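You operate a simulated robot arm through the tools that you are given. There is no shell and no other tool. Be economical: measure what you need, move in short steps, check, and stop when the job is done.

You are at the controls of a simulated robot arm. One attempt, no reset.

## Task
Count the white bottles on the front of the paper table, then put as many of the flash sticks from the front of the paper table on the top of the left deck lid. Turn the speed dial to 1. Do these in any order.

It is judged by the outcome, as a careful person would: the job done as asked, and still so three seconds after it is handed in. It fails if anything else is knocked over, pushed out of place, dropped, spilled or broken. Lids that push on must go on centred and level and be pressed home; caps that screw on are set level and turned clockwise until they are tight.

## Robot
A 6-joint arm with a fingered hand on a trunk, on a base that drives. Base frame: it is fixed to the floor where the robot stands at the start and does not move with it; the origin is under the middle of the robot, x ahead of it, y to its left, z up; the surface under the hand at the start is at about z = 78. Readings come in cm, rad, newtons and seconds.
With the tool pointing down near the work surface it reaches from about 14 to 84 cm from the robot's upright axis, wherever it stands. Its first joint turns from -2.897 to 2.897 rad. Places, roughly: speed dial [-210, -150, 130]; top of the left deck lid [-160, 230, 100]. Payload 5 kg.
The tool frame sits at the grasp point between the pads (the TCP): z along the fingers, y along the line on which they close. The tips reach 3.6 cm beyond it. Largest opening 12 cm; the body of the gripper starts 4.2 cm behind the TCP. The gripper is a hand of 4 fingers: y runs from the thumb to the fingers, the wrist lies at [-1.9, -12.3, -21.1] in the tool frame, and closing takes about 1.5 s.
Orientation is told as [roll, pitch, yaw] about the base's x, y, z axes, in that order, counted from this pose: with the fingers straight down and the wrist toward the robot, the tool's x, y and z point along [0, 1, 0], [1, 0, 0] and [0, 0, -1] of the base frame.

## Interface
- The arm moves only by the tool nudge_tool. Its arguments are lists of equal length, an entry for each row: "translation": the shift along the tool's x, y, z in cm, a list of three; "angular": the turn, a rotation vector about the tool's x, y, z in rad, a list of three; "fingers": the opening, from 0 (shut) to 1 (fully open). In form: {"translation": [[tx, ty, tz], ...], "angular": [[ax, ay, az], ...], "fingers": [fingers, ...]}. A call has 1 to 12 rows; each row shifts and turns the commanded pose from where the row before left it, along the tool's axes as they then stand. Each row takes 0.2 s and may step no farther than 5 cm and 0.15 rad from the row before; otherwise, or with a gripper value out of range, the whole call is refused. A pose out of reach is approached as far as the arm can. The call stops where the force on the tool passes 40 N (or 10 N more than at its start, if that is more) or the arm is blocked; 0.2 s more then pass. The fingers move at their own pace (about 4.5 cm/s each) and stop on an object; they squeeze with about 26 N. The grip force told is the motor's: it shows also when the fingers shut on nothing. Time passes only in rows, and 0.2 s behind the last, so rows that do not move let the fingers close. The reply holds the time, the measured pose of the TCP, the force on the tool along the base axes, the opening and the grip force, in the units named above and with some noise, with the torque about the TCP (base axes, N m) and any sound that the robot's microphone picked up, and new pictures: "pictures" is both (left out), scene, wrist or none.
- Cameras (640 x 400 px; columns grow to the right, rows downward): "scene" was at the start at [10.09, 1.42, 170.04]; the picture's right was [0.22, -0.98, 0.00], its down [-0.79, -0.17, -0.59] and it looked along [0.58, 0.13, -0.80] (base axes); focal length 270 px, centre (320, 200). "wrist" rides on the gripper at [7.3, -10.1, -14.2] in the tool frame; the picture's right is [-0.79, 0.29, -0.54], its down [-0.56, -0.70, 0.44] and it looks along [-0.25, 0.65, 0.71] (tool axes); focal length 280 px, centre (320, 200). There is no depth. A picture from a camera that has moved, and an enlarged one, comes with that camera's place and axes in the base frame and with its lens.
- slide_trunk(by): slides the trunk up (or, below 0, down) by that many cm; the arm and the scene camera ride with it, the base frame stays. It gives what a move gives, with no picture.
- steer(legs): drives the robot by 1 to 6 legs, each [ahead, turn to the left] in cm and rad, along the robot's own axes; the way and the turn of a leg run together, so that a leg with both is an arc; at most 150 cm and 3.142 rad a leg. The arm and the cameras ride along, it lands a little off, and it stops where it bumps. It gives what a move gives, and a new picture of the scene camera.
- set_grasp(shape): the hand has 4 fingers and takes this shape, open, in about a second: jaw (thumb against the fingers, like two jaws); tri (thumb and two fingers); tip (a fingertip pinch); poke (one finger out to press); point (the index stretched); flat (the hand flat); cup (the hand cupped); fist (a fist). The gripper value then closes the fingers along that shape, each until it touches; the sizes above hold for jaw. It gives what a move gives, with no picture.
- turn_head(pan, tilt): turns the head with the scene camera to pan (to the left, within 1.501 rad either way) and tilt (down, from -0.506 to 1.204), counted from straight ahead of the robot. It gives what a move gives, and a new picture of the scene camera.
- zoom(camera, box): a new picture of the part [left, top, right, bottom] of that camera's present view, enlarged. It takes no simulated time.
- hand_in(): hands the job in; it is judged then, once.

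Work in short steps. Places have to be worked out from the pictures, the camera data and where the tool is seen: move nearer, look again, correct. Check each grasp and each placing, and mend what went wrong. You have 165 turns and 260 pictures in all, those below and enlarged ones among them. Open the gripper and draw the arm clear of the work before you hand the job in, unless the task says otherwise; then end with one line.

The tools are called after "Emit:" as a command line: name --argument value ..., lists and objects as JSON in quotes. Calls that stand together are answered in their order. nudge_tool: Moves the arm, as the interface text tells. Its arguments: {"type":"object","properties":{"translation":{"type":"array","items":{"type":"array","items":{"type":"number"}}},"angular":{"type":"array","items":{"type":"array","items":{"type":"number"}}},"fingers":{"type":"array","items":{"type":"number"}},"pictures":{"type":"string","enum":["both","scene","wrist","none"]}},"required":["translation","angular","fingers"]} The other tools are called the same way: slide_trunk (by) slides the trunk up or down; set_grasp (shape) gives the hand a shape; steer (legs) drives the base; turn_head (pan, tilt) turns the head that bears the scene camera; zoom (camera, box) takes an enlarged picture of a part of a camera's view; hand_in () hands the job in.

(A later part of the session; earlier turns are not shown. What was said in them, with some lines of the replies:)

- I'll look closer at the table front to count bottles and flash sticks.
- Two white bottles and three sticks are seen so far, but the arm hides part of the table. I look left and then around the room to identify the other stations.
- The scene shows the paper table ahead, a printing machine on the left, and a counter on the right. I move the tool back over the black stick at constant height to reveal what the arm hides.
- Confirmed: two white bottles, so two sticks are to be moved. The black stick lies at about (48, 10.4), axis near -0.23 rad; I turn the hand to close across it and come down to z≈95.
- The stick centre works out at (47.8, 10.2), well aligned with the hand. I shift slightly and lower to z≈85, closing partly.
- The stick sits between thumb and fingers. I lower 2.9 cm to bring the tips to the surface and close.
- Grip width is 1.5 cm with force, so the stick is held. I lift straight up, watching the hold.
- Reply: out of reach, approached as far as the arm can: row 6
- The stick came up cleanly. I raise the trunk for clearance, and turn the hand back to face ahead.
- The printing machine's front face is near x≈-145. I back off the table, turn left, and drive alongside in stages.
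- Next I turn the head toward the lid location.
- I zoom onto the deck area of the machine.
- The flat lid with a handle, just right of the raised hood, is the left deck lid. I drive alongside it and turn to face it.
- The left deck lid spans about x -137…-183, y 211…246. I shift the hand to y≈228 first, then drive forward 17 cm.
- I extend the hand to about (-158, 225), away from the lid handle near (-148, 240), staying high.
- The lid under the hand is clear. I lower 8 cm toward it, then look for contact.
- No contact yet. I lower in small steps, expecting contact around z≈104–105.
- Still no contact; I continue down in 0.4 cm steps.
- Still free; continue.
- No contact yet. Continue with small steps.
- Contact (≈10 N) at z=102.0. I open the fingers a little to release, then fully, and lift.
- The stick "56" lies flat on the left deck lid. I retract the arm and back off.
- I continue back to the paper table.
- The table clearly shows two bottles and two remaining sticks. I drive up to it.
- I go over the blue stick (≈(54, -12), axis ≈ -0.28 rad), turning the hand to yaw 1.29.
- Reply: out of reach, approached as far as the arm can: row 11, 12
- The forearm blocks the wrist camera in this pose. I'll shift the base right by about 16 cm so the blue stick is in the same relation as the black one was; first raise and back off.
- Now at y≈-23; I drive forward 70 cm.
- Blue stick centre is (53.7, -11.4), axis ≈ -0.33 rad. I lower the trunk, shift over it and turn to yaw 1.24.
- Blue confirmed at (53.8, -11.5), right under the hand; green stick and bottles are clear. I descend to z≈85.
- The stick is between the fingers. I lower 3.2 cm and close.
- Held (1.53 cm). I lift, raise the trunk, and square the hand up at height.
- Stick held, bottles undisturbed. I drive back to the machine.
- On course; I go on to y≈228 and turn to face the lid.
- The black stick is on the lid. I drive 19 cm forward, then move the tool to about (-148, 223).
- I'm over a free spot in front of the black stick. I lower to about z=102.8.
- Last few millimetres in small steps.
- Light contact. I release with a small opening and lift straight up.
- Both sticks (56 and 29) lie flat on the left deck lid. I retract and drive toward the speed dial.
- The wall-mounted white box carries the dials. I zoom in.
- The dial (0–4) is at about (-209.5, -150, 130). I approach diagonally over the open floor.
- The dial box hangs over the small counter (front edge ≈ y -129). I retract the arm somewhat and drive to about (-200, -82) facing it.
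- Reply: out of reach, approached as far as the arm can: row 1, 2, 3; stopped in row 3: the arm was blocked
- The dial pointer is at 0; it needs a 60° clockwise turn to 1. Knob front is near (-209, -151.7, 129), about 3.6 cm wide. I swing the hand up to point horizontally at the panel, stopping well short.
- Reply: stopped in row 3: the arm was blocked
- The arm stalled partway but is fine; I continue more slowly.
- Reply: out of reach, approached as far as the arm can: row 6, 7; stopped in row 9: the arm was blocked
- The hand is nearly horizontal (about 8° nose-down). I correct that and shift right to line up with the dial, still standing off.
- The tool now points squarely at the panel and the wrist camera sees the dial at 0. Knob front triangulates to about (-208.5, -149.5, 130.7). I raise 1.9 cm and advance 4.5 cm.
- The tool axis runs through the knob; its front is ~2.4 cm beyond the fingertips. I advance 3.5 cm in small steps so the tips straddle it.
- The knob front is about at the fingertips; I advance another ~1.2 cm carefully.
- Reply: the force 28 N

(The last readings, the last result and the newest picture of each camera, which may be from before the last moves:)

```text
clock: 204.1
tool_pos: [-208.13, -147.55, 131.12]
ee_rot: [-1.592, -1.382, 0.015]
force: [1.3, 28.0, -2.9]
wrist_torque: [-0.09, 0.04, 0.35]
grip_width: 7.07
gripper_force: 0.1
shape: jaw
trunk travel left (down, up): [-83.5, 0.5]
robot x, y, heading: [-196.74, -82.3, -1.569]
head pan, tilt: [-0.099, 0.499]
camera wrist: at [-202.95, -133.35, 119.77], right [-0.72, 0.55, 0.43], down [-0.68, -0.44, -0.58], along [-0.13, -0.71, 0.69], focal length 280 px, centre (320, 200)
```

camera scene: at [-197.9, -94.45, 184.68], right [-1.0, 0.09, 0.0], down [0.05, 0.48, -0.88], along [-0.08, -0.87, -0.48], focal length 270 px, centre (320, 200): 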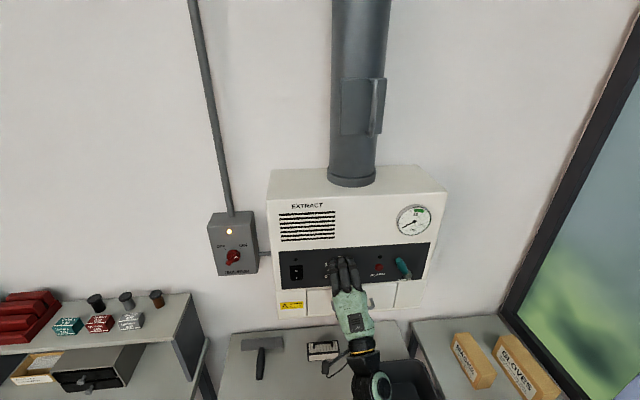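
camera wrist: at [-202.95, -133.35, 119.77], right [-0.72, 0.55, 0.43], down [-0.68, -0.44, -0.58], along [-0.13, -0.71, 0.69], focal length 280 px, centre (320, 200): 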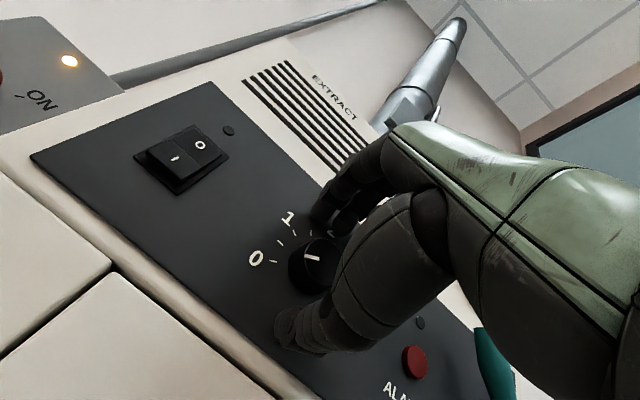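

Tips touch the panel; I back off 0.5 cm and close on the knob.

Emit:
nudge_tool --translation '[[0, 0, -0.4], [0, 0, -0.3], [0, 0, 0], [0, 0, 0], [0, 0, 0], [0, 0, 0], [0, 0, 0], [0, 0, 0]]' --angular '[[0, 0, 0], [0, 0, 0], [0, 0, 0], [0, 0, 0], [0, 0, 0], [0, 0, 0], [0, 0, 0], [0, 0, 0]]' --fingers '[0.6, 0.6, 0, 0, 0, 0, 0, 0]' --pictures "wrist"

```text
clock: 205.9
tool_pos: [-208.33, -147.3, 130.51]
ee_rot: [-1.54, -1.384, -0.036]
force: [-0.5, 16.5, -27.7]
wrist_torque: [1.3, -0.01, -0.04]
grip_width: 2.47
gripper_force: 26.1
shape: jaw
trunk travel left (down, up): [-83.5, 0.5]
robot x, y, heading: [-196.97, -82.04, -1.566]
head pan, tilt: [-0.099, 0.499]
camera wrist: at [-203.04, -133.12, 119.35], right [-0.72, 0.54, 0.43], down [-0.68, -0.44, -0.59], along [-0.13, -0.72, 0.68], focal length 280 px, centre (320, 200)
```

wrist: 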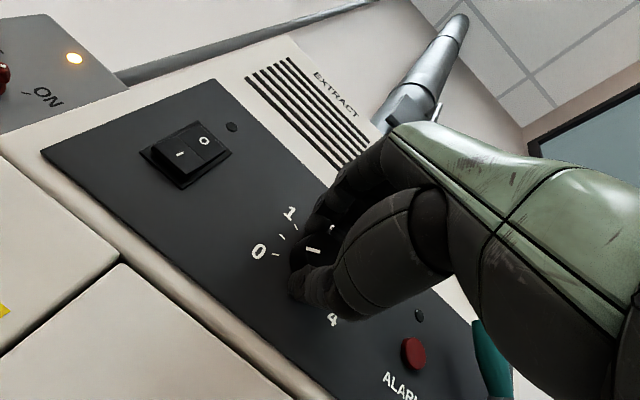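

Grip at 2.5 cm, but with a side load of 28 N downwards: the hand sits slightly high. I lower ~0.35 cm and ease back to relax it.

Emit:
nudge_tool --translation '[[0, -0.2, -0.1], [0, -0.15, -0.1], [0, 0, 0]]' --angular '[[0, 0, 0], [0, 0, 0], [0, 0, 0]]' --fingers '[0, 0, 0]' --pictures "none"

```text
clock: 206.7
tool_pos: [-208.41, -147.23, 130.46]
ee_rot: [-1.56, -1.382, -0.013]
force: [0.0, 4.4, -18.1]
wrist_torque: [0.73, -0.01, -0.04]
grip_width: 2.44
gripper_force: 26.3
shape: jaw
trunk travel left (down, up): [-83.5, 0.5]
robot x, y, heading: [-197.0, -82.55, -1.566]
head pan, tilt: [-0.099, 0.499]
```

Load is falling; I relax another 0.5 cm downward, then turn clockwise in small steps.

Emit:
nudge_tool --translation '[[0, -0.3, 0], [0, -0.25, 0], [0, 0, 0], [0, 0, 0], [0, 0, 0], [0, 0, 0], [0, 0, 0]]' --angular '[[0, 0, 0], [0, 0, 0], [0, 0, 0], [0, 0, 0.08], [0, 0, 0.08], [0, 0, 0.08], [0, 0, 0]]' --fingers '[0, 0, 0, 0, 0, 0, 0]' --pictures "wrist"

```text
clock: 208.3
tool_pos: [-208.2, -147.29, 130.01]
ee_rot: [1.546, -1.519, -3.121]
force: [5.4, -4.2, 0.4]
wrist_torque: [-0.11, 0.1, 0.13]
grip_width: 2.58
gripper_force: 25.9
shape: jaw
trunk travel left (down, up): [-83.5, 0.5]
robot x, y, heading: [-197.27, -82.17, -1.563]
head pan, tilt: [-0.099, 0.499]
camera wrist: at [-200.46, -133.12, 120.28], right [-0.8, 0.55, 0.25], down [-0.52, -0.44, -0.73], along [-0.29, -0.71, 0.64], focal length 280 px, centre (320, 200)
```

wrist: 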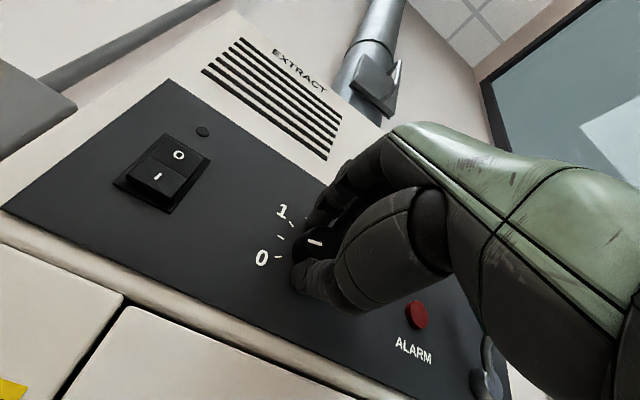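

Forces are small and the dial follows. I continue turning.

Emit:
nudge_tool --translation '[[0, 0, 0], [0, 0, 0], [0, 0, 0], [0, 0, 0], [0, 0, 0], [0, 0, 0]]' --angular '[[0, 0, 0.08], [0, 0, 0.08], [0, 0, 0.08], [0, 0, 0.08], [0, 0, 0.08], [0, 0, 0]]' --fingers '[0, 0, 0, 0, 0, 0]' --pictures "wrist"

Emit:
zoom --camera "wrist" --box '[230, 180, 370, 300]'

```text
clock: 209.7
tool_pos: [-213.73, -145.13, 132.02]
ee_rot: [1.54, -1.128, -3.101]
force: [0.3, -0.2, 0.0]
wrist_torque: [-0.01, 0.0, -0.01]
grip_width: 1.99
gripper_force: 25.9
shape: jaw
out of reach, approached as far as the arm can: row 3, 4, 5
trunk travel left (down, up): [-83.5, 0.5]
robot x, y, heading: [-197.34, -81.92, -1.567]
head pan, tilt: [-0.099, 0.499]
camera wrist: at [-203.14, -130.73, 126.26], right [-0.84, 0.53, -0.07], down [-0.2, -0.43, -0.88], along [-0.5, -0.73, 0.47], focal length 280 px, centre (320, 200)
```

wrist: 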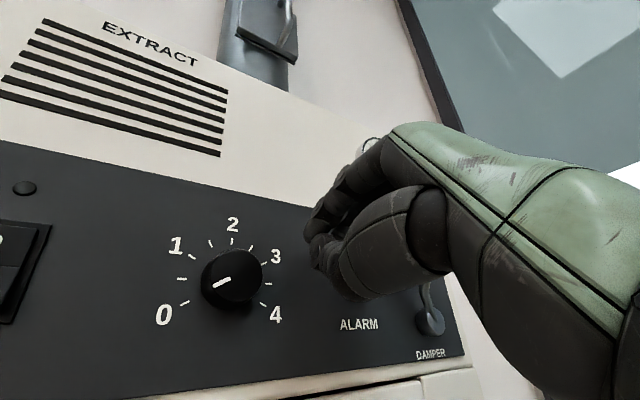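

```text
3.33 times, centred on (300, 240) of wrist
camera zoom: at [-203.14, -130.73, 126.26], right [-0.84, 0.53, -0.07], down [-0.2, -0.43, -0.88], along [-0.5, -0.73, 0.47], focal length 935 px, centre (387, 67)
```

zoom: 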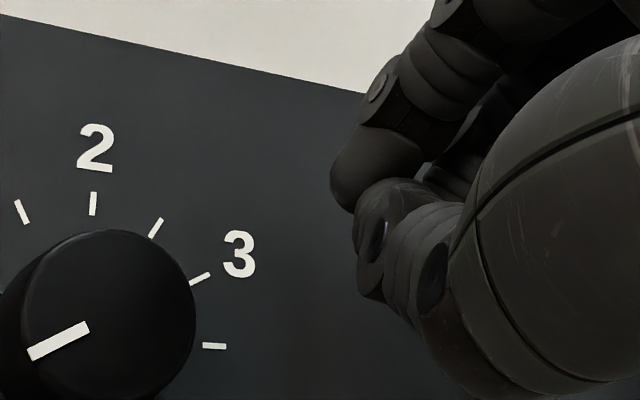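

The arm ran out of reach and slipped off to the right of the knob without harm; the dial is around 0.2. I back off, then roll counter-clockwise as a ratchet start, and return in front of the knob.

Emit:
nudge_tool --translation '[[0, 0, -2], [0, 0, -2.5], [0.5, 0, 0], [0.5, 0, 0], [0.5, 0, 0], [0.5, 0, 0], [0.5, 0, 0], [0.5, 0, 0], [0.5, 0, 0], [0.5, 0, 0]]' --angular '[[0, 0, 0], [0, 0, 0], [0, 0, -0.14], [0, 0, -0.14], [0, 0, -0.14], [0, 0, -0.14], [0, 0, -0.14], [0, 0, -0.14], [0, 0, -0.14], [0, 0, -0.14]]' --fingers '[0, 0, 0.3, 0.5, 0.5, 0.5, 0.5, 0.5, 0.5, 0.5]' --pictures "both"

```text
clock: 211.9
tool_pos: [-210.2, -140.26, 131.88]
ee_rot: [-1.566, -0.899, -0.007]
force: [0.4, 1.0, -0.4]
wrist_torque: [-0.01, -0.01, 0.02]
grip_width: 5.97
gripper_force: 0.1
shape: jaw
trunk travel left (down, up): [-83.5, 0.5]
robot x, y, heading: [-196.95, -82.45, -1.564]
head pan, tilt: [-0.099, 0.499]
camera scene: at [-197.89, -94.5, 184.68], right [-1.0, 0.09, 0.0], down [0.05, 0.48, -0.88], along [-0.08, -0.87, -0.48], focal length 270 px, centre (320, 200)
camera wrist: at [-210.82, -126.24, 119.54], right [-0.44, 0.54, 0.72], down [-0.88, -0.44, -0.2], along [0.2, -0.72, 0.67], focal length 280 px, centre (320, 200)
```

scene: 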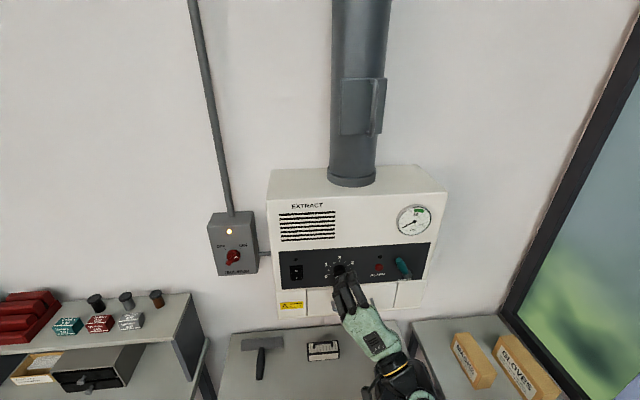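
wrist: 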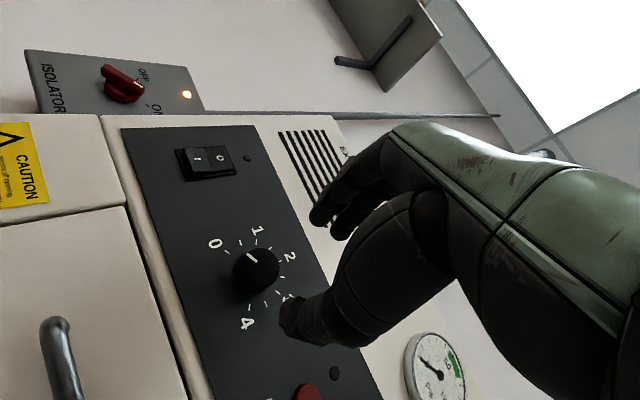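

Rolling counter-clockwise works (roll ≈ -0.67). I zoom on the dial.

Emit:
zoom --camera "wrist" --box '[190, 210, 318, 340]'

```text
3.08 times, centred on (254, 275) of wrist
camera zoom: at [-210.82, -126.24, 119.54], right [-0.44, 0.54, 0.72], down [-0.88, -0.44, -0.2], along [0.2, -0.72, 0.67], focal length 863 px, centre (523, -31)
```

zoom: 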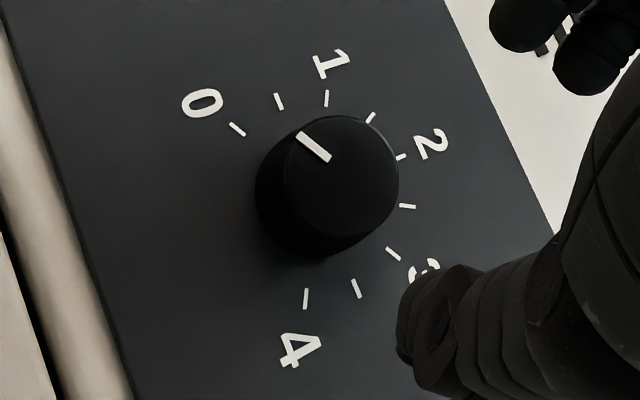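

The pointer is still at 0. I roll further to about -0.95 so that a full 60° turn fits within the arm's range, and recentre on the knob at (-208.3, 130.1).

Emit:
nudge_tool --translation '[[0, 0, 0], [0, 0, 0], [0, 0, 0], [1.3, 0.25, 0], [1.25, 0.25, 0], [0, 0, 0]]' --angular '[[0, 0, -0.1], [0, 0, -0.1], [0, 0, -0.08], [0, 0, 0], [0, 0, 0], [0, 0, 0]]' --fingers '[0.55, 0.55, 0.55, 0.55, 0.55, 0.55]' --pictures "both"

```text
clock: 213.3
tool_pos: [-208.48, -140.54, 130.13]
ee_rot: [-1.568, -0.624, -0.005]
force: [-0.5, 0.0, 0.2]
wrist_torque: [0.0, 0.02, 0.04]
grip_width: 6.54
gripper_force: 0.0
shape: jaw
trunk travel left (down, up): [-83.5, 0.5]
robot x, y, heading: [-196.99, -81.84, -1.568]
head pan, tilt: [-0.099, 0.499]
camera scene: at [-197.96, -94.5, 184.68], right [-1.0, 0.09, 0.0], down [0.05, 0.48, -0.88], along [-0.08, -0.87, -0.48], focal length 270 px, centre (320, 200)
camera wrist: at [-212.35, -126.28, 118.33], right [-0.22, 0.54, 0.81], down [-0.9, -0.44, 0.05], along [0.38, -0.72, 0.58], focal length 280 px, centre (320, 200)
```

scene: 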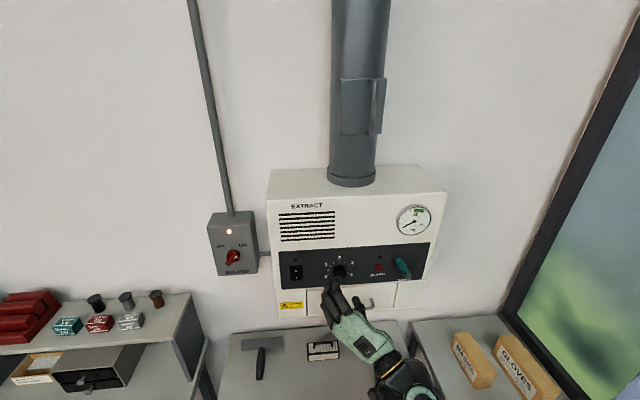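
wrist: 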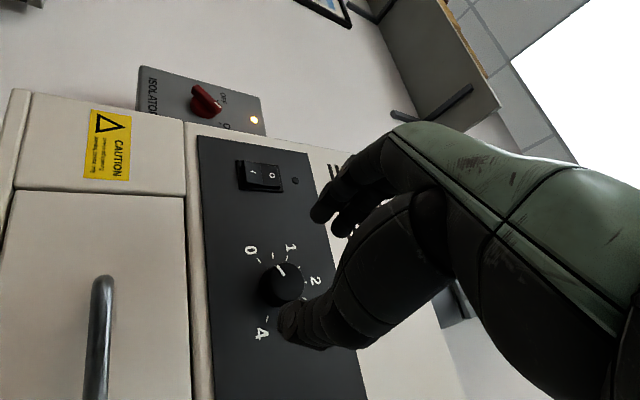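

Knob centre estimate is (-208.4, 130.5). I nudge and advance to y≈-147.

Emit:
nudge_tool --translation '[[-0.3, 0.25, 1.5], [0, 0, 1.5], [0, 0, 1.3], [0, 0, 1.0], [0, 0, 0.8], [0, 0, 0.3], [0, 0, 0]]' --angular '[[0, 0, 0], [0, 0, 0], [0, 0, 0], [0, 0, 0], [0, 0, 0], [0, 0, 0], [0, 0, 0]]' --fingers '[0.55, 0.55, 0.55, 0.55, 0.55, 0.55, 0.55]' --pictures "wrist"

```text
clock: 214.9
tool_pos: [-208.33, -146.99, 130.54]
ee_rot: [-1.569, -0.623, -0.008]
force: [0.3, 0.6, 0.4]
wrist_torque: [0.0, 0.0, -0.03]
grip_width: 6.56
gripper_force: 0.1
shape: jaw
trunk travel left (down, up): [-83.5, 0.5]
robot x, y, heading: [-196.88, -81.57, -1.563]
head pan, tilt: [-0.099, 0.499]
camera wrist: at [-212.33, -132.64, 118.77], right [-0.22, 0.54, 0.81], down [-0.9, -0.44, 0.05], along [0.38, -0.72, 0.58], focal length 280 px, centre (320, 200)
```

wrist: 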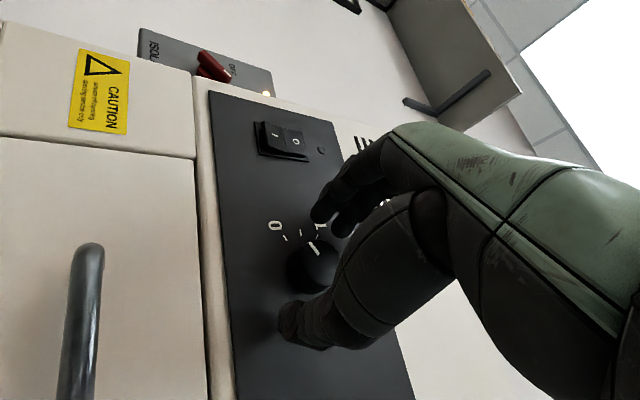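

The knob lies between thumb and fingers. I close on it.

Emit:
nudge_tool --translation '[[0, 0, 0], [0, 0, 0], [0, 0, 0], [0, 0, 0], [0, 0, 0], [0, 0, 0]]' --angular '[[0, 0, 0], [0, 0, 0], [0, 0, 0], [0, 0, 0], [0, 0, 0], [0, 0, 0]]' --fingers '[0, 0, 0, 0, 0, 0]' --pictures "wrist"

Emit:
zoom --camera "wrist" --box '[250, 190, 390, 340]'

```text
clock: 216.3
tool_pos: [-208.43, -146.92, 130.39]
ee_rot: [-1.568, -0.625, -0.008]
force: [-0.9, 0.7, -1.7]
wrist_torque: [0.04, -0.03, 0.0]
grip_width: 2.66
gripper_force: 25.7
shape: jaw
trunk travel left (down, up): [-83.5, 0.5]
robot x, y, heading: [-196.91, -82.47, -1.564]
head pan, tilt: [-0.099, 0.499]
camera wrist: at [-212.36, -132.64, 118.74], right [-0.22, 0.54, 0.81], down [-0.9, -0.44, 0.04], along [0.38, -0.72, 0.58], focal length 280 px, centre (320, 200)
```

wrist: 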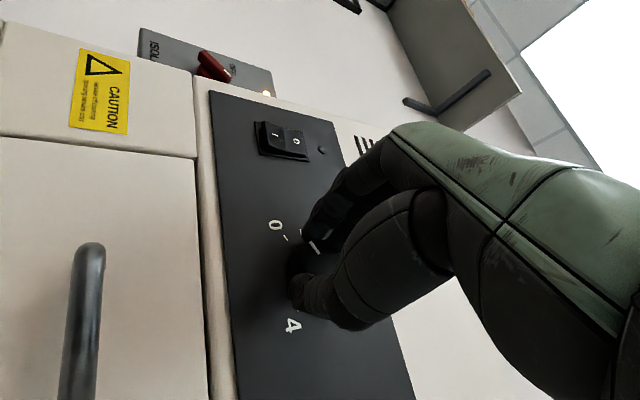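

```text
2.67 times, centred on (320, 265) of wrist
camera zoom: at [-212.36, -132.64, 118.74], right [-0.22, 0.54, 0.81], down [-0.9, -0.44, 0.04], along [0.38, -0.72, 0.58], focal length 748 px, centre (320, 27)
```

zoom: 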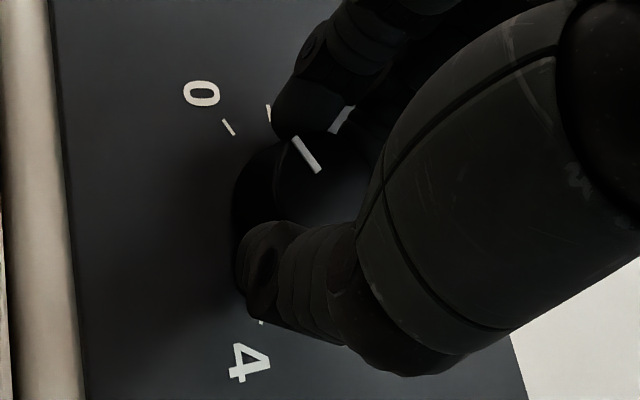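

A clean, low-load grip. I turn clockwise 0.5 rad and check.

Emit:
nudge_tool --translation '[[0, 0, 0], [0, 0, 0], [0, 0, 0], [0, 0, 0], [0, 0, 0], [0, 0, 0], [0, 0, 0]]' --angular '[[0, 0, 0.09], [0, 0, 0.09], [0, 0, 0.09], [0, 0, 0.09], [0, 0, 0.09], [0, 0, 0.09], [0, 0, 0]]' --fingers '[0, 0, 0, 0, 0, 0, 0]' --pictures "wrist"

Emit:
zoom --camera "wrist" --box '[250, 190, 390, 340]'

```text
clock: 217.9
tool_pos: [-208.16, -146.82, 130.5]
ee_rot: [-1.571, -1.163, -0.005]
force: [5.3, -0.4, 2.9]
wrist_torque: [-0.14, 0.01, 0.17]
grip_width: 2.69
gripper_force: 26.1
shape: jaw
trunk travel left (down, up): [-83.5, 0.5]
robot x, y, heading: [-196.87, -82.21, -1.566]
head pan, tilt: [-0.099, 0.499]
camera wrist: at [-205.54, -132.68, 118.48], right [-0.61, 0.54, 0.58], down [-0.79, -0.44, -0.42], along [0.02, -0.71, 0.7], focal length 280 px, centre (320, 200)
```

wrist: 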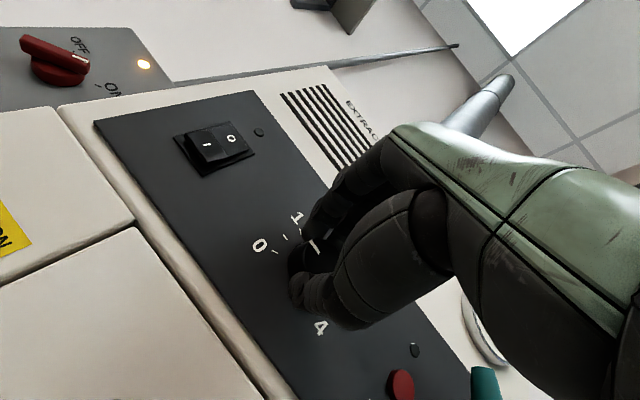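

```text
2.67 times, centred on (320, 265) of wrist
camera zoom: at [-205.54, -132.68, 118.48], right [-0.61, 0.54, 0.58], down [-0.79, -0.44, -0.42], along [0.02, -0.71, 0.7], focal length 748 px, centre (320, 27)
```

zoom: 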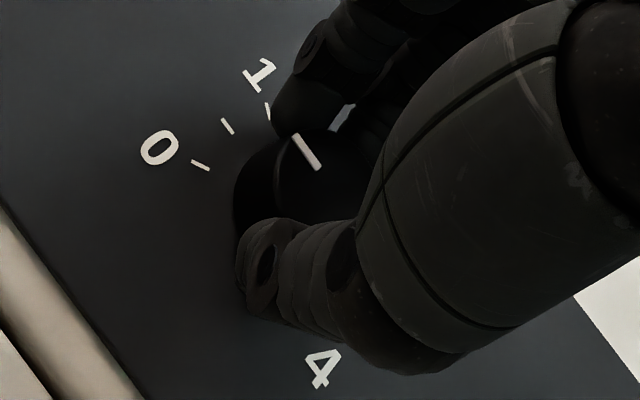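

The dial follows the hand: pointer now at ~0.5. I turn the remaining 0.51 rad.

Emit:
nudge_tool --translation '[[0, 0, 0], [0, 0, 0], [0, 0, 0], [0, 0, 0], [0, 0, 0], [0, 0, 0], [0, 0, 0]]' --angular '[[0, 0, 0.085], [0, 0, 0.085], [0, 0, 0.085], [0, 0, 0.085], [0, 0, 0.085], [0, 0, 0.085], [0, 0, 0]]' --fingers '[0, 0, 0, 0, 0, 0, 0]' --pictures "wrist"

Emit:
zoom --camera "wrist" --box '[250, 190, 390, 340]'

```text
clock: 219.5
tool_pos: [-208.17, -146.81, 130.63]
ee_rot: [1.574, -1.471, 3.133]
force: [7.1, -5.4, 12.4]
wrist_torque: [-0.51, 0.12, 0.21]
grip_width: 2.66
gripper_force: 26.0
shape: jaw
trunk travel left (down, up): [-83.5, 0.5]
robot x, y, heading: [-196.9, -82.18, -1.567]
head pan, tilt: [-0.099, 0.499]
camera wrist: at [-199.89, -132.67, 121.32], right [-0.81, 0.55, 0.21], down [-0.49, -0.44, -0.75], along [-0.32, -0.71, 0.62], focal length 280 px, centre (320, 200)
```

wrist: 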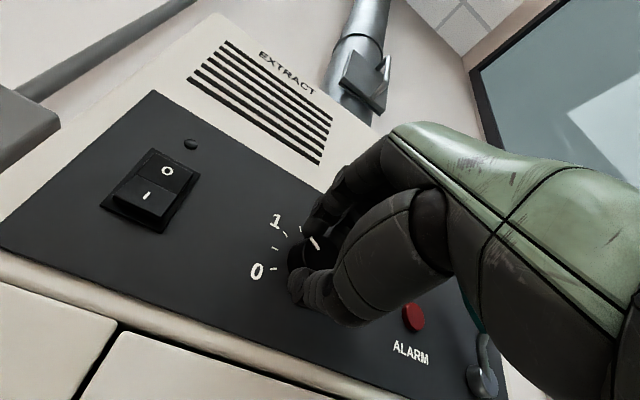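

```text
2.67 times, centred on (320, 265) of wrist
camera zoom: at [-199.89, -132.67, 121.32], right [-0.81, 0.55, 0.21], down [-0.49, -0.44, -0.75], along [-0.32, -0.71, 0.62], focal length 748 px, centre (320, 27)
```

zoom: 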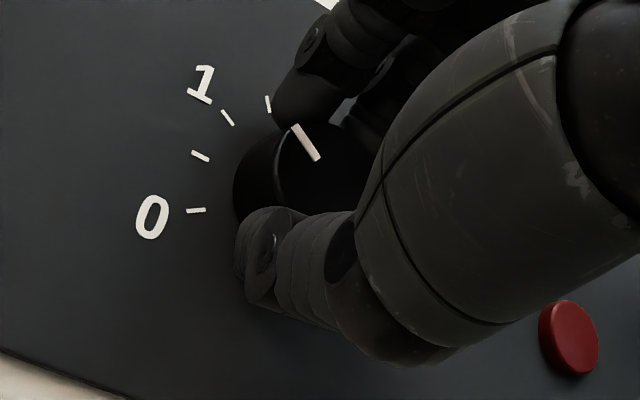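

The pointer is parallel to the "1" tick. I open gently and back straight off.

Emit:
nudge_tool --translation '[[0, 0, 0], [0, 0, 0], [0, 0, 0], [0, 0, 0], [0, 0, -1.5], [0, 0, -2], [0, 0, -2], [0, 0, 0]]' --angular '[[0, 0, 0], [0, 0, 0], [0, 0, 0], [0, 0, 0], [0, 0, 0], [0, 0, 0], [0, 0, 0], [0, 0, 0]]' --fingers '[0.3, 0.5, 0.6, 0.6, 0.6, 0.6, 0.6, 0.6]' --pictures "wrist"

Emit:
zoom --camera "wrist" --box '[210, 190, 350, 310]'

```text
clock: 221.3
tool_pos: [-208.41, -141.12, 130.65]
ee_rot: [1.553, -1.469, -3.13]
force: [-0.6, -0.2, 0.4]
wrist_torque: [0.01, -0.03, 0.01]
grip_width: 7.17
gripper_force: 0.1
shape: jaw
trunk travel left (down, up): [-83.5, 0.5]
robot x, y, heading: [-196.54, -82.67, -1.567]
head pan, tilt: [-0.099, 0.499]
camera wrist: at [-200.21, -127.08, 121.29], right [-0.81, 0.55, 0.21], down [-0.49, -0.44, -0.75], along [-0.32, -0.71, 0.62], focal length 280 px, centre (320, 200)
```

wrist: 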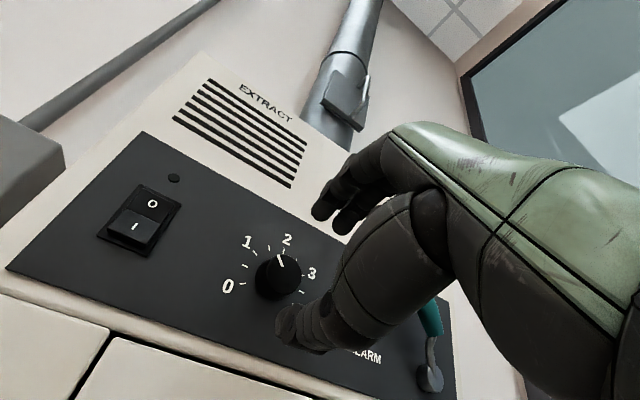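

```text
3.33 times, centred on (280, 250) of wrist
camera zoom: at [-200.21, -127.08, 121.29], right [-0.81, 0.55, 0.21], down [-0.49, -0.44, -0.75], along [-0.32, -0.71, 0.62], focal length 935 px, centre (453, 33)
```

zoom: 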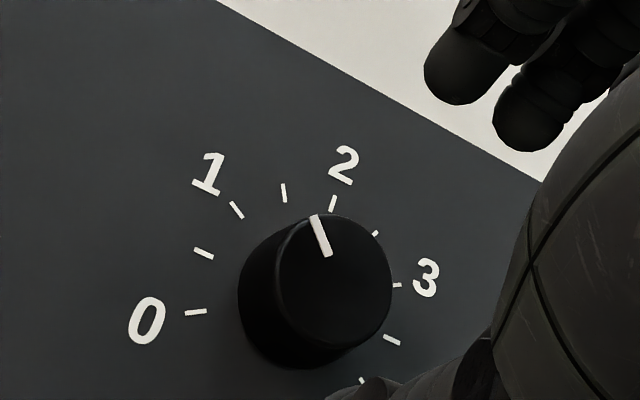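

On opening, the dial dragged a bit past 1. I check from the scene camera.

Emit:
zoom --camera "scene" --box '[300, 240, 380, 290]'

```text
8.00 times, centred on (340, 265) of scene
camera zoom: at [-197.92, -94.56, 184.67], right [-1.0, 0.09, 0.0], down [0.05, 0.48, -0.88], along [-0.08, -0.87, -0.48], focal length 2160 px, centre (160, -320)
```

zoom: 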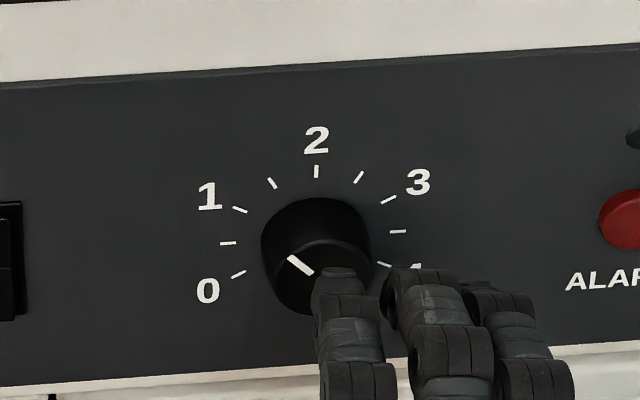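

Pointer reads about 1.27. I'll regrip centred, turn back ~16°, zero the side load, and release more gently. First approach again.

Emit:
nudge_tool --translation '[[0, -0.15, 2], [0, 0, 2], [0, 0, 1.0], [0, 0, 0.7], [0, 0, 0], [0, 0, 0], [0, 0, 0], [0, 0, 0], [0, 0, 0], [0, 0, 0]]' --angular '[[0, 0, 0], [0, 0, 0], [0, 0, 0], [0, 0, 0], [0, 0, 0], [0, 0, 0], [0, 0, 0], [0, 0, 0], [0, 0, 0], [0, 0, 0]]' --fingers '[0.6, 0.6, 0.6, 0.6, 0.4, 0.3, 0.2, 0, 0, 0]' --pictures "wrist"

Emit:
zoom --camera "wrist" --box '[250, 190, 390, 340]'

```text
clock: 223.5
tool_pos: [-208.37, -146.97, 130.44]
ee_rot: [1.57, -1.468, 3.136]
force: [-0.3, -1.0, 7.2]
wrist_torque: [-0.29, 0.01, -0.04]
grip_width: 2.69
gripper_force: 26.0
shape: jaw
trunk travel left (down, up): [-83.5, 0.5]
robot x, y, heading: [-197.21, -81.83, -1.571]
head pan, tilt: [-0.099, 0.499]
camera wrist: at [-200.16, -132.9, 121.19], right [-0.81, 0.55, 0.21], down [-0.49, -0.44, -0.75], along [-0.32, -0.71, 0.62], focal length 280 px, centre (320, 200)
```

wrist: 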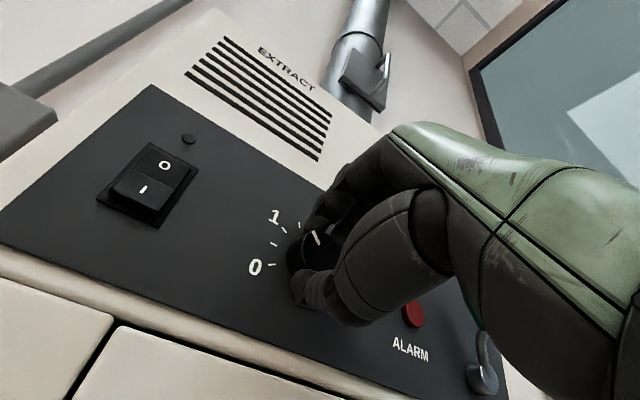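

```text
2.67 times, centred on (320, 265) of wrist
camera zoom: at [-200.16, -132.9, 121.19], right [-0.81, 0.55, 0.21], down [-0.49, -0.44, -0.75], along [-0.32, -0.71, 0.62], focal length 748 px, centre (320, 27)
```

zoom: 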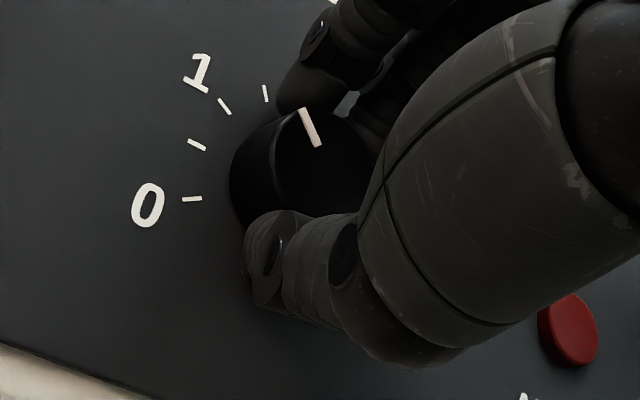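

I turn back 0.28 rad counter-clockwise and ease the side load.

Emit:
nudge_tool --translation '[[0, 0.1, 0], [0, 0, 0], [0, 0, 0], [0, 0, 0], [0, 0, 0], [0, 0, 0]]' --angular '[[0, 0, 0], [0, 0, -0.07], [0, 0, -0.07], [0, 0, -0.07], [0, 0, -0.07], [0, 0, 0]]' --fingers '[0, 0, 0, 0, 0, 0]' --pictures "wrist"

Emit:
zoom --camera "wrist" --box '[250, 190, 390, 340]'

```text
clock: 224.9
tool_pos: [-208.61, -147.02, 130.49]
ee_rot: [-1.562, -1.392, -0.017]
force: [-3.1, 2.1, 0.0]
wrist_torque: [-0.1, -0.02, -0.11]
grip_width: 2.7
gripper_force: 25.6
shape: jaw
trunk travel left (down, up): [-83.5, 0.5]
robot x, y, heading: [-196.84, -81.98, -1.566]
head pan, tilt: [-0.099, 0.499]
camera wrist: at [-203.13, -132.89, 119.3], right [-0.72, 0.55, 0.42], down [-0.68, -0.44, -0.59], along [-0.14, -0.71, 0.69], focal length 280 px, centre (320, 200)
```

wrist: 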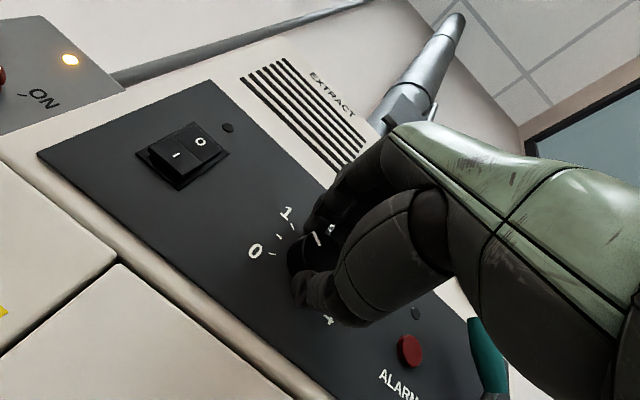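

```text
2.67 times, centred on (320, 265) of wrist
camera zoom: at [-203.13, -132.89, 119.3], right [-0.72, 0.55, 0.42], down [-0.68, -0.44, -0.59], along [-0.14, -0.71, 0.69], focal length 748 px, centre (320, 27)
```

zoom: 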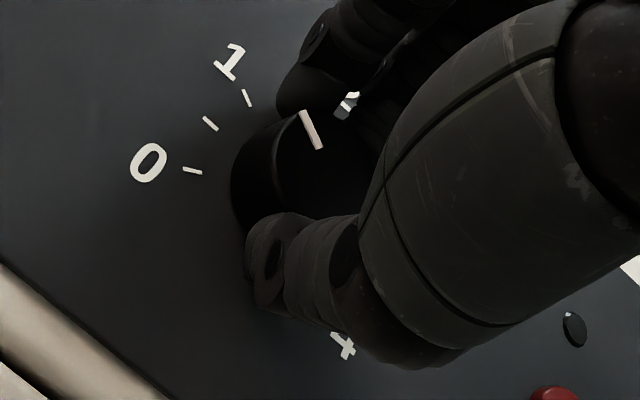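

Pointer is parallel with the 1 tick again and load is small. I open in tiny increments and check.

Emit:
nudge_tool --translation '[[0, 0, 0], [0, 0, 0], [0, 0, 0], [0, 0, 0], [0, 0, 0], [0, 0, 0]]' --angular '[[0, 0, 0], [0, 0, 0], [0, 0, 0], [0, 0, 0], [0, 0, 0], [0, 0, 0]]' --fingers '[0.22, 0.23, 0.25, 0.27, 0.3, 0.35]' --pictures "wrist"

Emit:
zoom --camera "wrist" --box '[250, 190, 390, 340]'

```text
clock: 226.3
tool_pos: [-208.34, -147.1, 130.49]
ee_rot: [-1.557, -1.393, -0.017]
force: [-0.1, 1.2, -0.2]
wrist_torque: [0.0, 0.01, -0.02]
grip_width: 4.15
gripper_force: 0.0
shape: jaw
trunk travel left (down, up): [-83.5, 0.5]
robot x, y, heading: [-197.25, -81.93, -1.564]
head pan, tilt: [-0.099, 0.499]
camera wrist: at [-203.04, -132.92, 119.28], right [-0.72, 0.55, 0.42], down [-0.68, -0.44, -0.59], along [-0.14, -0.71, 0.69], focal length 280 px, centre (320, 200)
```

wrist: 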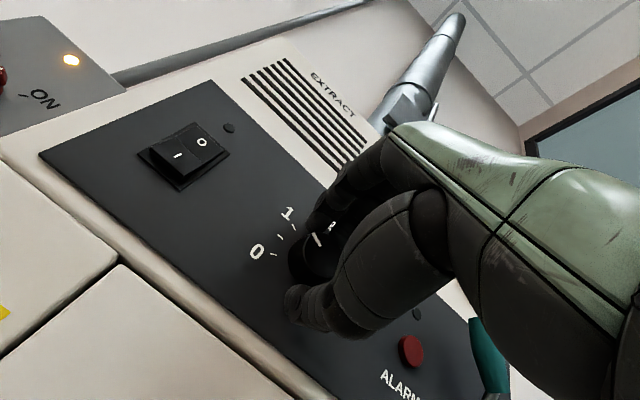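

```text
2.67 times, centred on (320, 265) of wrist
camera zoom: at [-203.04, -132.92, 119.28], right [-0.72, 0.55, 0.42], down [-0.68, -0.44, -0.59], along [-0.14, -0.71, 0.69], focal length 748 px, centre (320, 27)
```

zoom: 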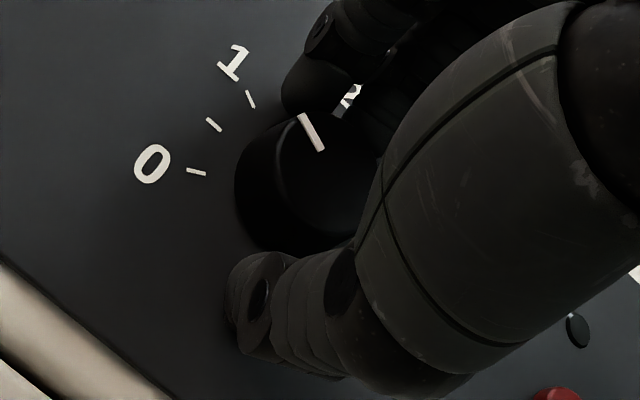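

The knob stayed at 1 (within a few degrees). I open more and back off.

Emit:
nudge_tool --translation '[[0, 0, 0], [0, 0, 0], [0, 0, 0], [0, 0, -1.5], [0, 0, -2], [0, 0, -2.5], [0, 0, -2]]' --angular '[[0, 0, 0], [0, 0, 0], [0, 0, 0], [0, 0, 0], [0, 0, 0], [0, 0, 0], [0, 0, 0]]' --fingers '[0.45, 0.55, 0.6, 0.6, 0.6, 0.6, 0.6]' --pictures "none"

Emit:
zoom --camera "scene" --box '[300, 240, 380, 290]'

Emit:
zoom --camera "wrist" --box '[200, 180, 340, 320]'

```text
clock: 227.9
tool_pos: [-208.35, -138.89, 130.61]
ee_rot: [-1.567, -1.391, -0.009]
force: [0.2, 0.3, 0.5]
wrist_torque: [0.02, -0.02, 0.05]
grip_width: 7.16
gripper_force: 0.0
shape: jaw
trunk travel left (down, up): [-83.5, 0.5]
robot x, y, heading: [-197.38, -82.42, -1.567]
head pan, tilt: [-0.099, 0.499]
```

```text
8.00 times, centred on (340, 265) of scene
camera zoom: at [-197.86, -94.36, 184.69], right [-1.0, 0.09, 0.0], down [0.05, 0.48, -0.88], along [-0.08, -0.87, -0.48], focal length 2160 px, centre (160, -320)
```

zoom: 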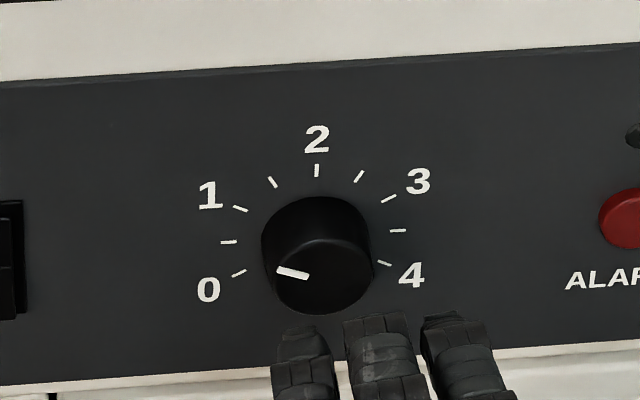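

```text
2.86 times, centred on (270, 250) of wrist
camera zoom: at [-202.94, -124.81, 119.38], right [-0.72, 0.55, 0.42], down [-0.68, -0.44, -0.59], along [-0.14, -0.71, 0.69], focal length 801 px, centre (463, 57)
```

zoom: 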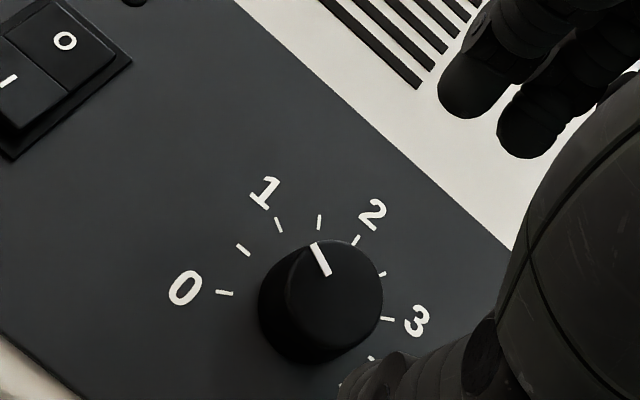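

Now about 0.87, slightly under 1. I regrip and turn clockwise by a small amount.

Emit:
nudge_tool --translation '[[0, 0, 2.5], [0, 0, 2.5], [0, 0, 2], [0, 0, 1.0], [0, 0, 0], [0, 0, 0], [0, 0, 0], [0, 0, 0], [0, 0, 0], [0, 0, 0]]' --angular '[[0, 0, 0], [0, 0, 0], [0, 0, 0], [0, 0, 0], [0, 0, 0], [0, 0, 0], [0, 0, 0], [0, 0, 0], [0, 0, 0], [0, 0, 0]]' --fingers '[0.6, 0.6, 0.6, 0.6, 0.4, 0.3, 0.2, 0.1, 0, 0]' --pictures "none"

Emit:
zoom --camera "wrist" --box '[250, 190, 390, 340]'

```text
clock: 230.1
tool_pos: [-208.39, -147.18, 130.46]
ee_rot: [-1.565, -1.393, -0.008]
force: [0.3, 0.6, 3.7]
wrist_torque: [-0.16, 0.03, 0.03]
grip_width: 2.77
gripper_force: 26.2
shape: jaw
trunk travel left (down, up): [-83.5, 0.5]
robot x, y, heading: [-196.9, -81.91, -1.569]
head pan, tilt: [-0.099, 0.499]
```

```text
2.67 times, centred on (320, 265) of wrist
camera zoom: at [-202.91, -132.97, 119.3], right [-0.72, 0.55, 0.42], down [-0.68, -0.44, -0.59], along [-0.14, -0.71, 0.69], focal length 748 px, centre (320, 27)
```

zoom: 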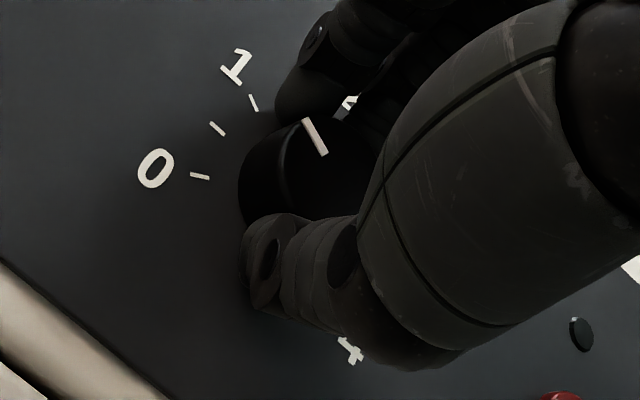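

Still ~0.88 in grip. I turn +0.12 rad and then settle.

Emit:
nudge_tool --translation '[[0, 0, 0], [0, 0, 0], [0, 0, 0], [0, 0, 0]]' --angular '[[0, 0, 0.05], [0, 0, 0.05], [0, 0, 0.02], [0, 0, 0]]' --fingers '[0, 0, 0, 0]' --pictures "none"

Emit:
zoom --camera "wrist" --box '[250, 190, 390, 340]'

```text
clock: 231.1
tool_pos: [-208.27, -147.18, 130.52]
ee_rot: [-1.556, -1.515, -0.021]
force: [2.3, -5.3, 6.2]
wrist_torque: [-0.27, 0.04, 0.09]
grip_width: 2.77
gripper_force: 26.1
shape: jaw
trunk travel left (down, up): [-83.5, 0.5]
robot x, y, heading: [-196.9, -82.22, -1.565]
head pan, tilt: [-0.099, 0.499]
```

```text
2.67 times, centred on (320, 265) of wrist
camera zoom: at [-201.58, -132.95, 120.03], right [-0.77, 0.55, 0.33], down [-0.6, -0.44, -0.67], along [-0.22, -0.71, 0.67], focal length 748 px, centre (320, 27)
```

zoom: 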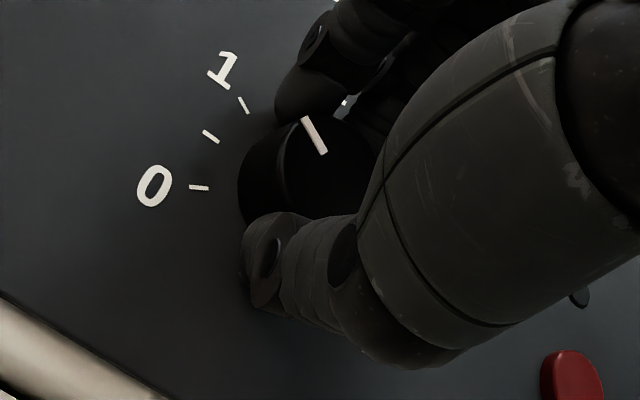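

The pointer aligns with tick 1. I release gradually and back away.

Emit:
nudge_tool --translation '[[0, 0.1, 0], [0, 0, 0], [0, 0, 0], [0, 0, 0], [0, 0, 0], [0, 0, 0], [0, 0, 0], [0, 0, 0], [0, 0, -1.5], [0, 0, -2.5], [0, 0, -2.5], [0, 0, -2]]' --angular '[[0, 0, 0], [0, 0, 0], [0, 0, 0], [0, 0, 0], [0, 0, 0], [0, 0, 0], [0, 0, 0], [0, 0, 0], [0, 0, 0], [0, 0, 0], [0, 0, 0], [0, 0, 0]]' --fingers '[0, 0.22, 0.24, 0.26, 0.3, 0.4, 0.5, 0.6, 0.6, 0.6, 0.6, 0.6]' --pictures "none"

Emit:
zoom --camera "scene" --box '[300, 240, 380, 290]'

Emit:
zoom --camera "wrist" --box '[200, 180, 340, 320]'

```text
clock: 233.7
tool_pos: [-208.42, -138.44, 130.8]
ee_rot: [-1.562, -1.512, -0.015]
force: [-0.6, 0.3, 1.3]
wrist_torque: [0.03, -0.01, -0.01]
grip_width: 7.14
gripper_force: 0.1
shape: jaw
trunk travel left (down, up): [-83.5, 0.5]
robot x, y, heading: [-196.76, -82.25, -1.568]
head pan, tilt: [-0.099, 0.499]
```

```text
8.00 times, centred on (340, 265) of scene
camera zoom: at [-197.86, -94.36, 184.69], right [-1.0, 0.09, 0.0], down [0.05, 0.48, -0.88], along [-0.08, -0.87, -0.48], focal length 2160 px, centre (160, -320)
```

zoom: 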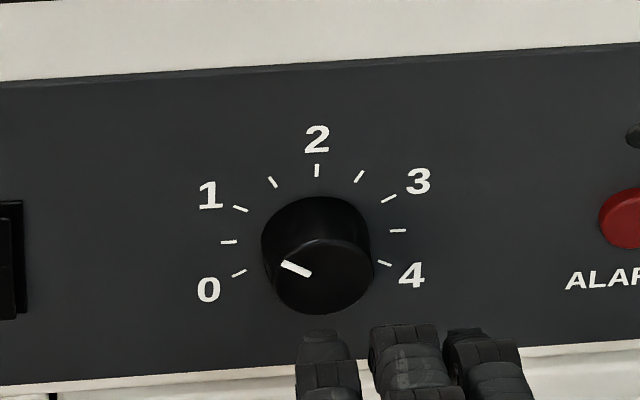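

```text
2.86 times, centred on (270, 250) of wrist
camera zoom: at [-201.59, -124.27, 120.31], right [-0.77, 0.55, 0.33], down [-0.6, -0.44, -0.67], along [-0.22, -0.71, 0.67], focal length 801 px, centre (463, 57)
```

zoom: 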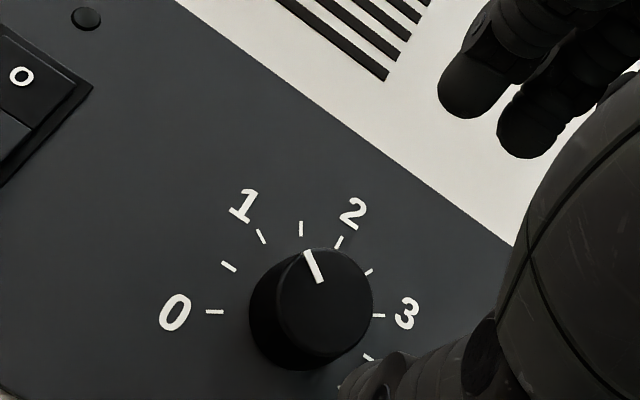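

The dial now reads 1 in both views. I drive back to draw the arm clear.

Emit:
steer --legs '[[-30, 0]]'

Emit:
zoom --camera "scene" --box '[290, 190, 390, 260]'

```text
clock: 235.9
tool_pos: [-208.3, -108.61, 130.7]
ee_rot: [-1.537, -1.515, -0.034]
force: [0.0, -0.6, 0.5]
wrist_torque: [0.01, 0.04, -0.01]
grip_width: 7.14
gripper_force: 0.2
shape: jaw
trunk travel left (down, up): [-83.5, 0.5]
robot x, y, heading: [-196.97, -52.37, -1.561]
head pan, tilt: [-0.099, 0.499]
camera scene: at [-198.09, -64.57, 184.67], right [-1.0, 0.09, 0.0], down [0.04, 0.48, -0.88], along [-0.08, -0.87, -0.48], focal length 270 px, centre (320, 200)
```

scene: 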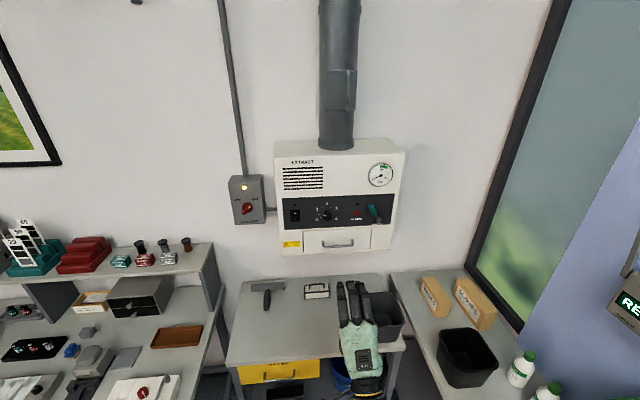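

```text
5.71 times, centred on (340, 225) of scene
camera zoom: at [-198.09, -64.57, 184.67], right [-1.0, 0.09, 0.0], down [0.04, 0.48, -0.88], along [-0.08, -0.87, -0.48], focal length 1543 px, centre (206, 57)
```

zoom: 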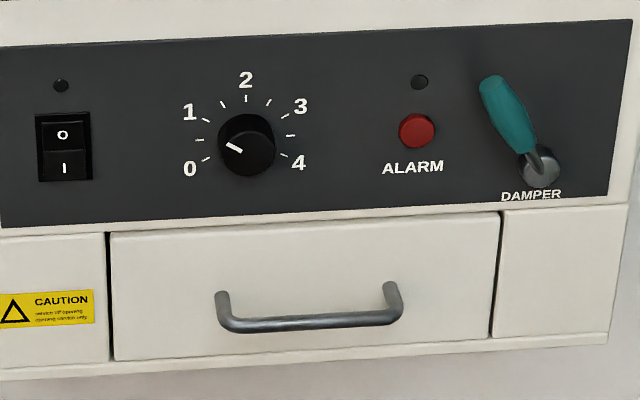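

The pointer stands parallel to the 1 tick, two sticks lie on the left deck lid, the hand is open and clear. I hand in.

Emit:
hand_in

```text
The job is handed in.
```

I counted two white bottles on the front of the paper table, put two flash sticks (the black 56 and the blue 29) on the top of the left deck lid, and turned the speed dial to 1.
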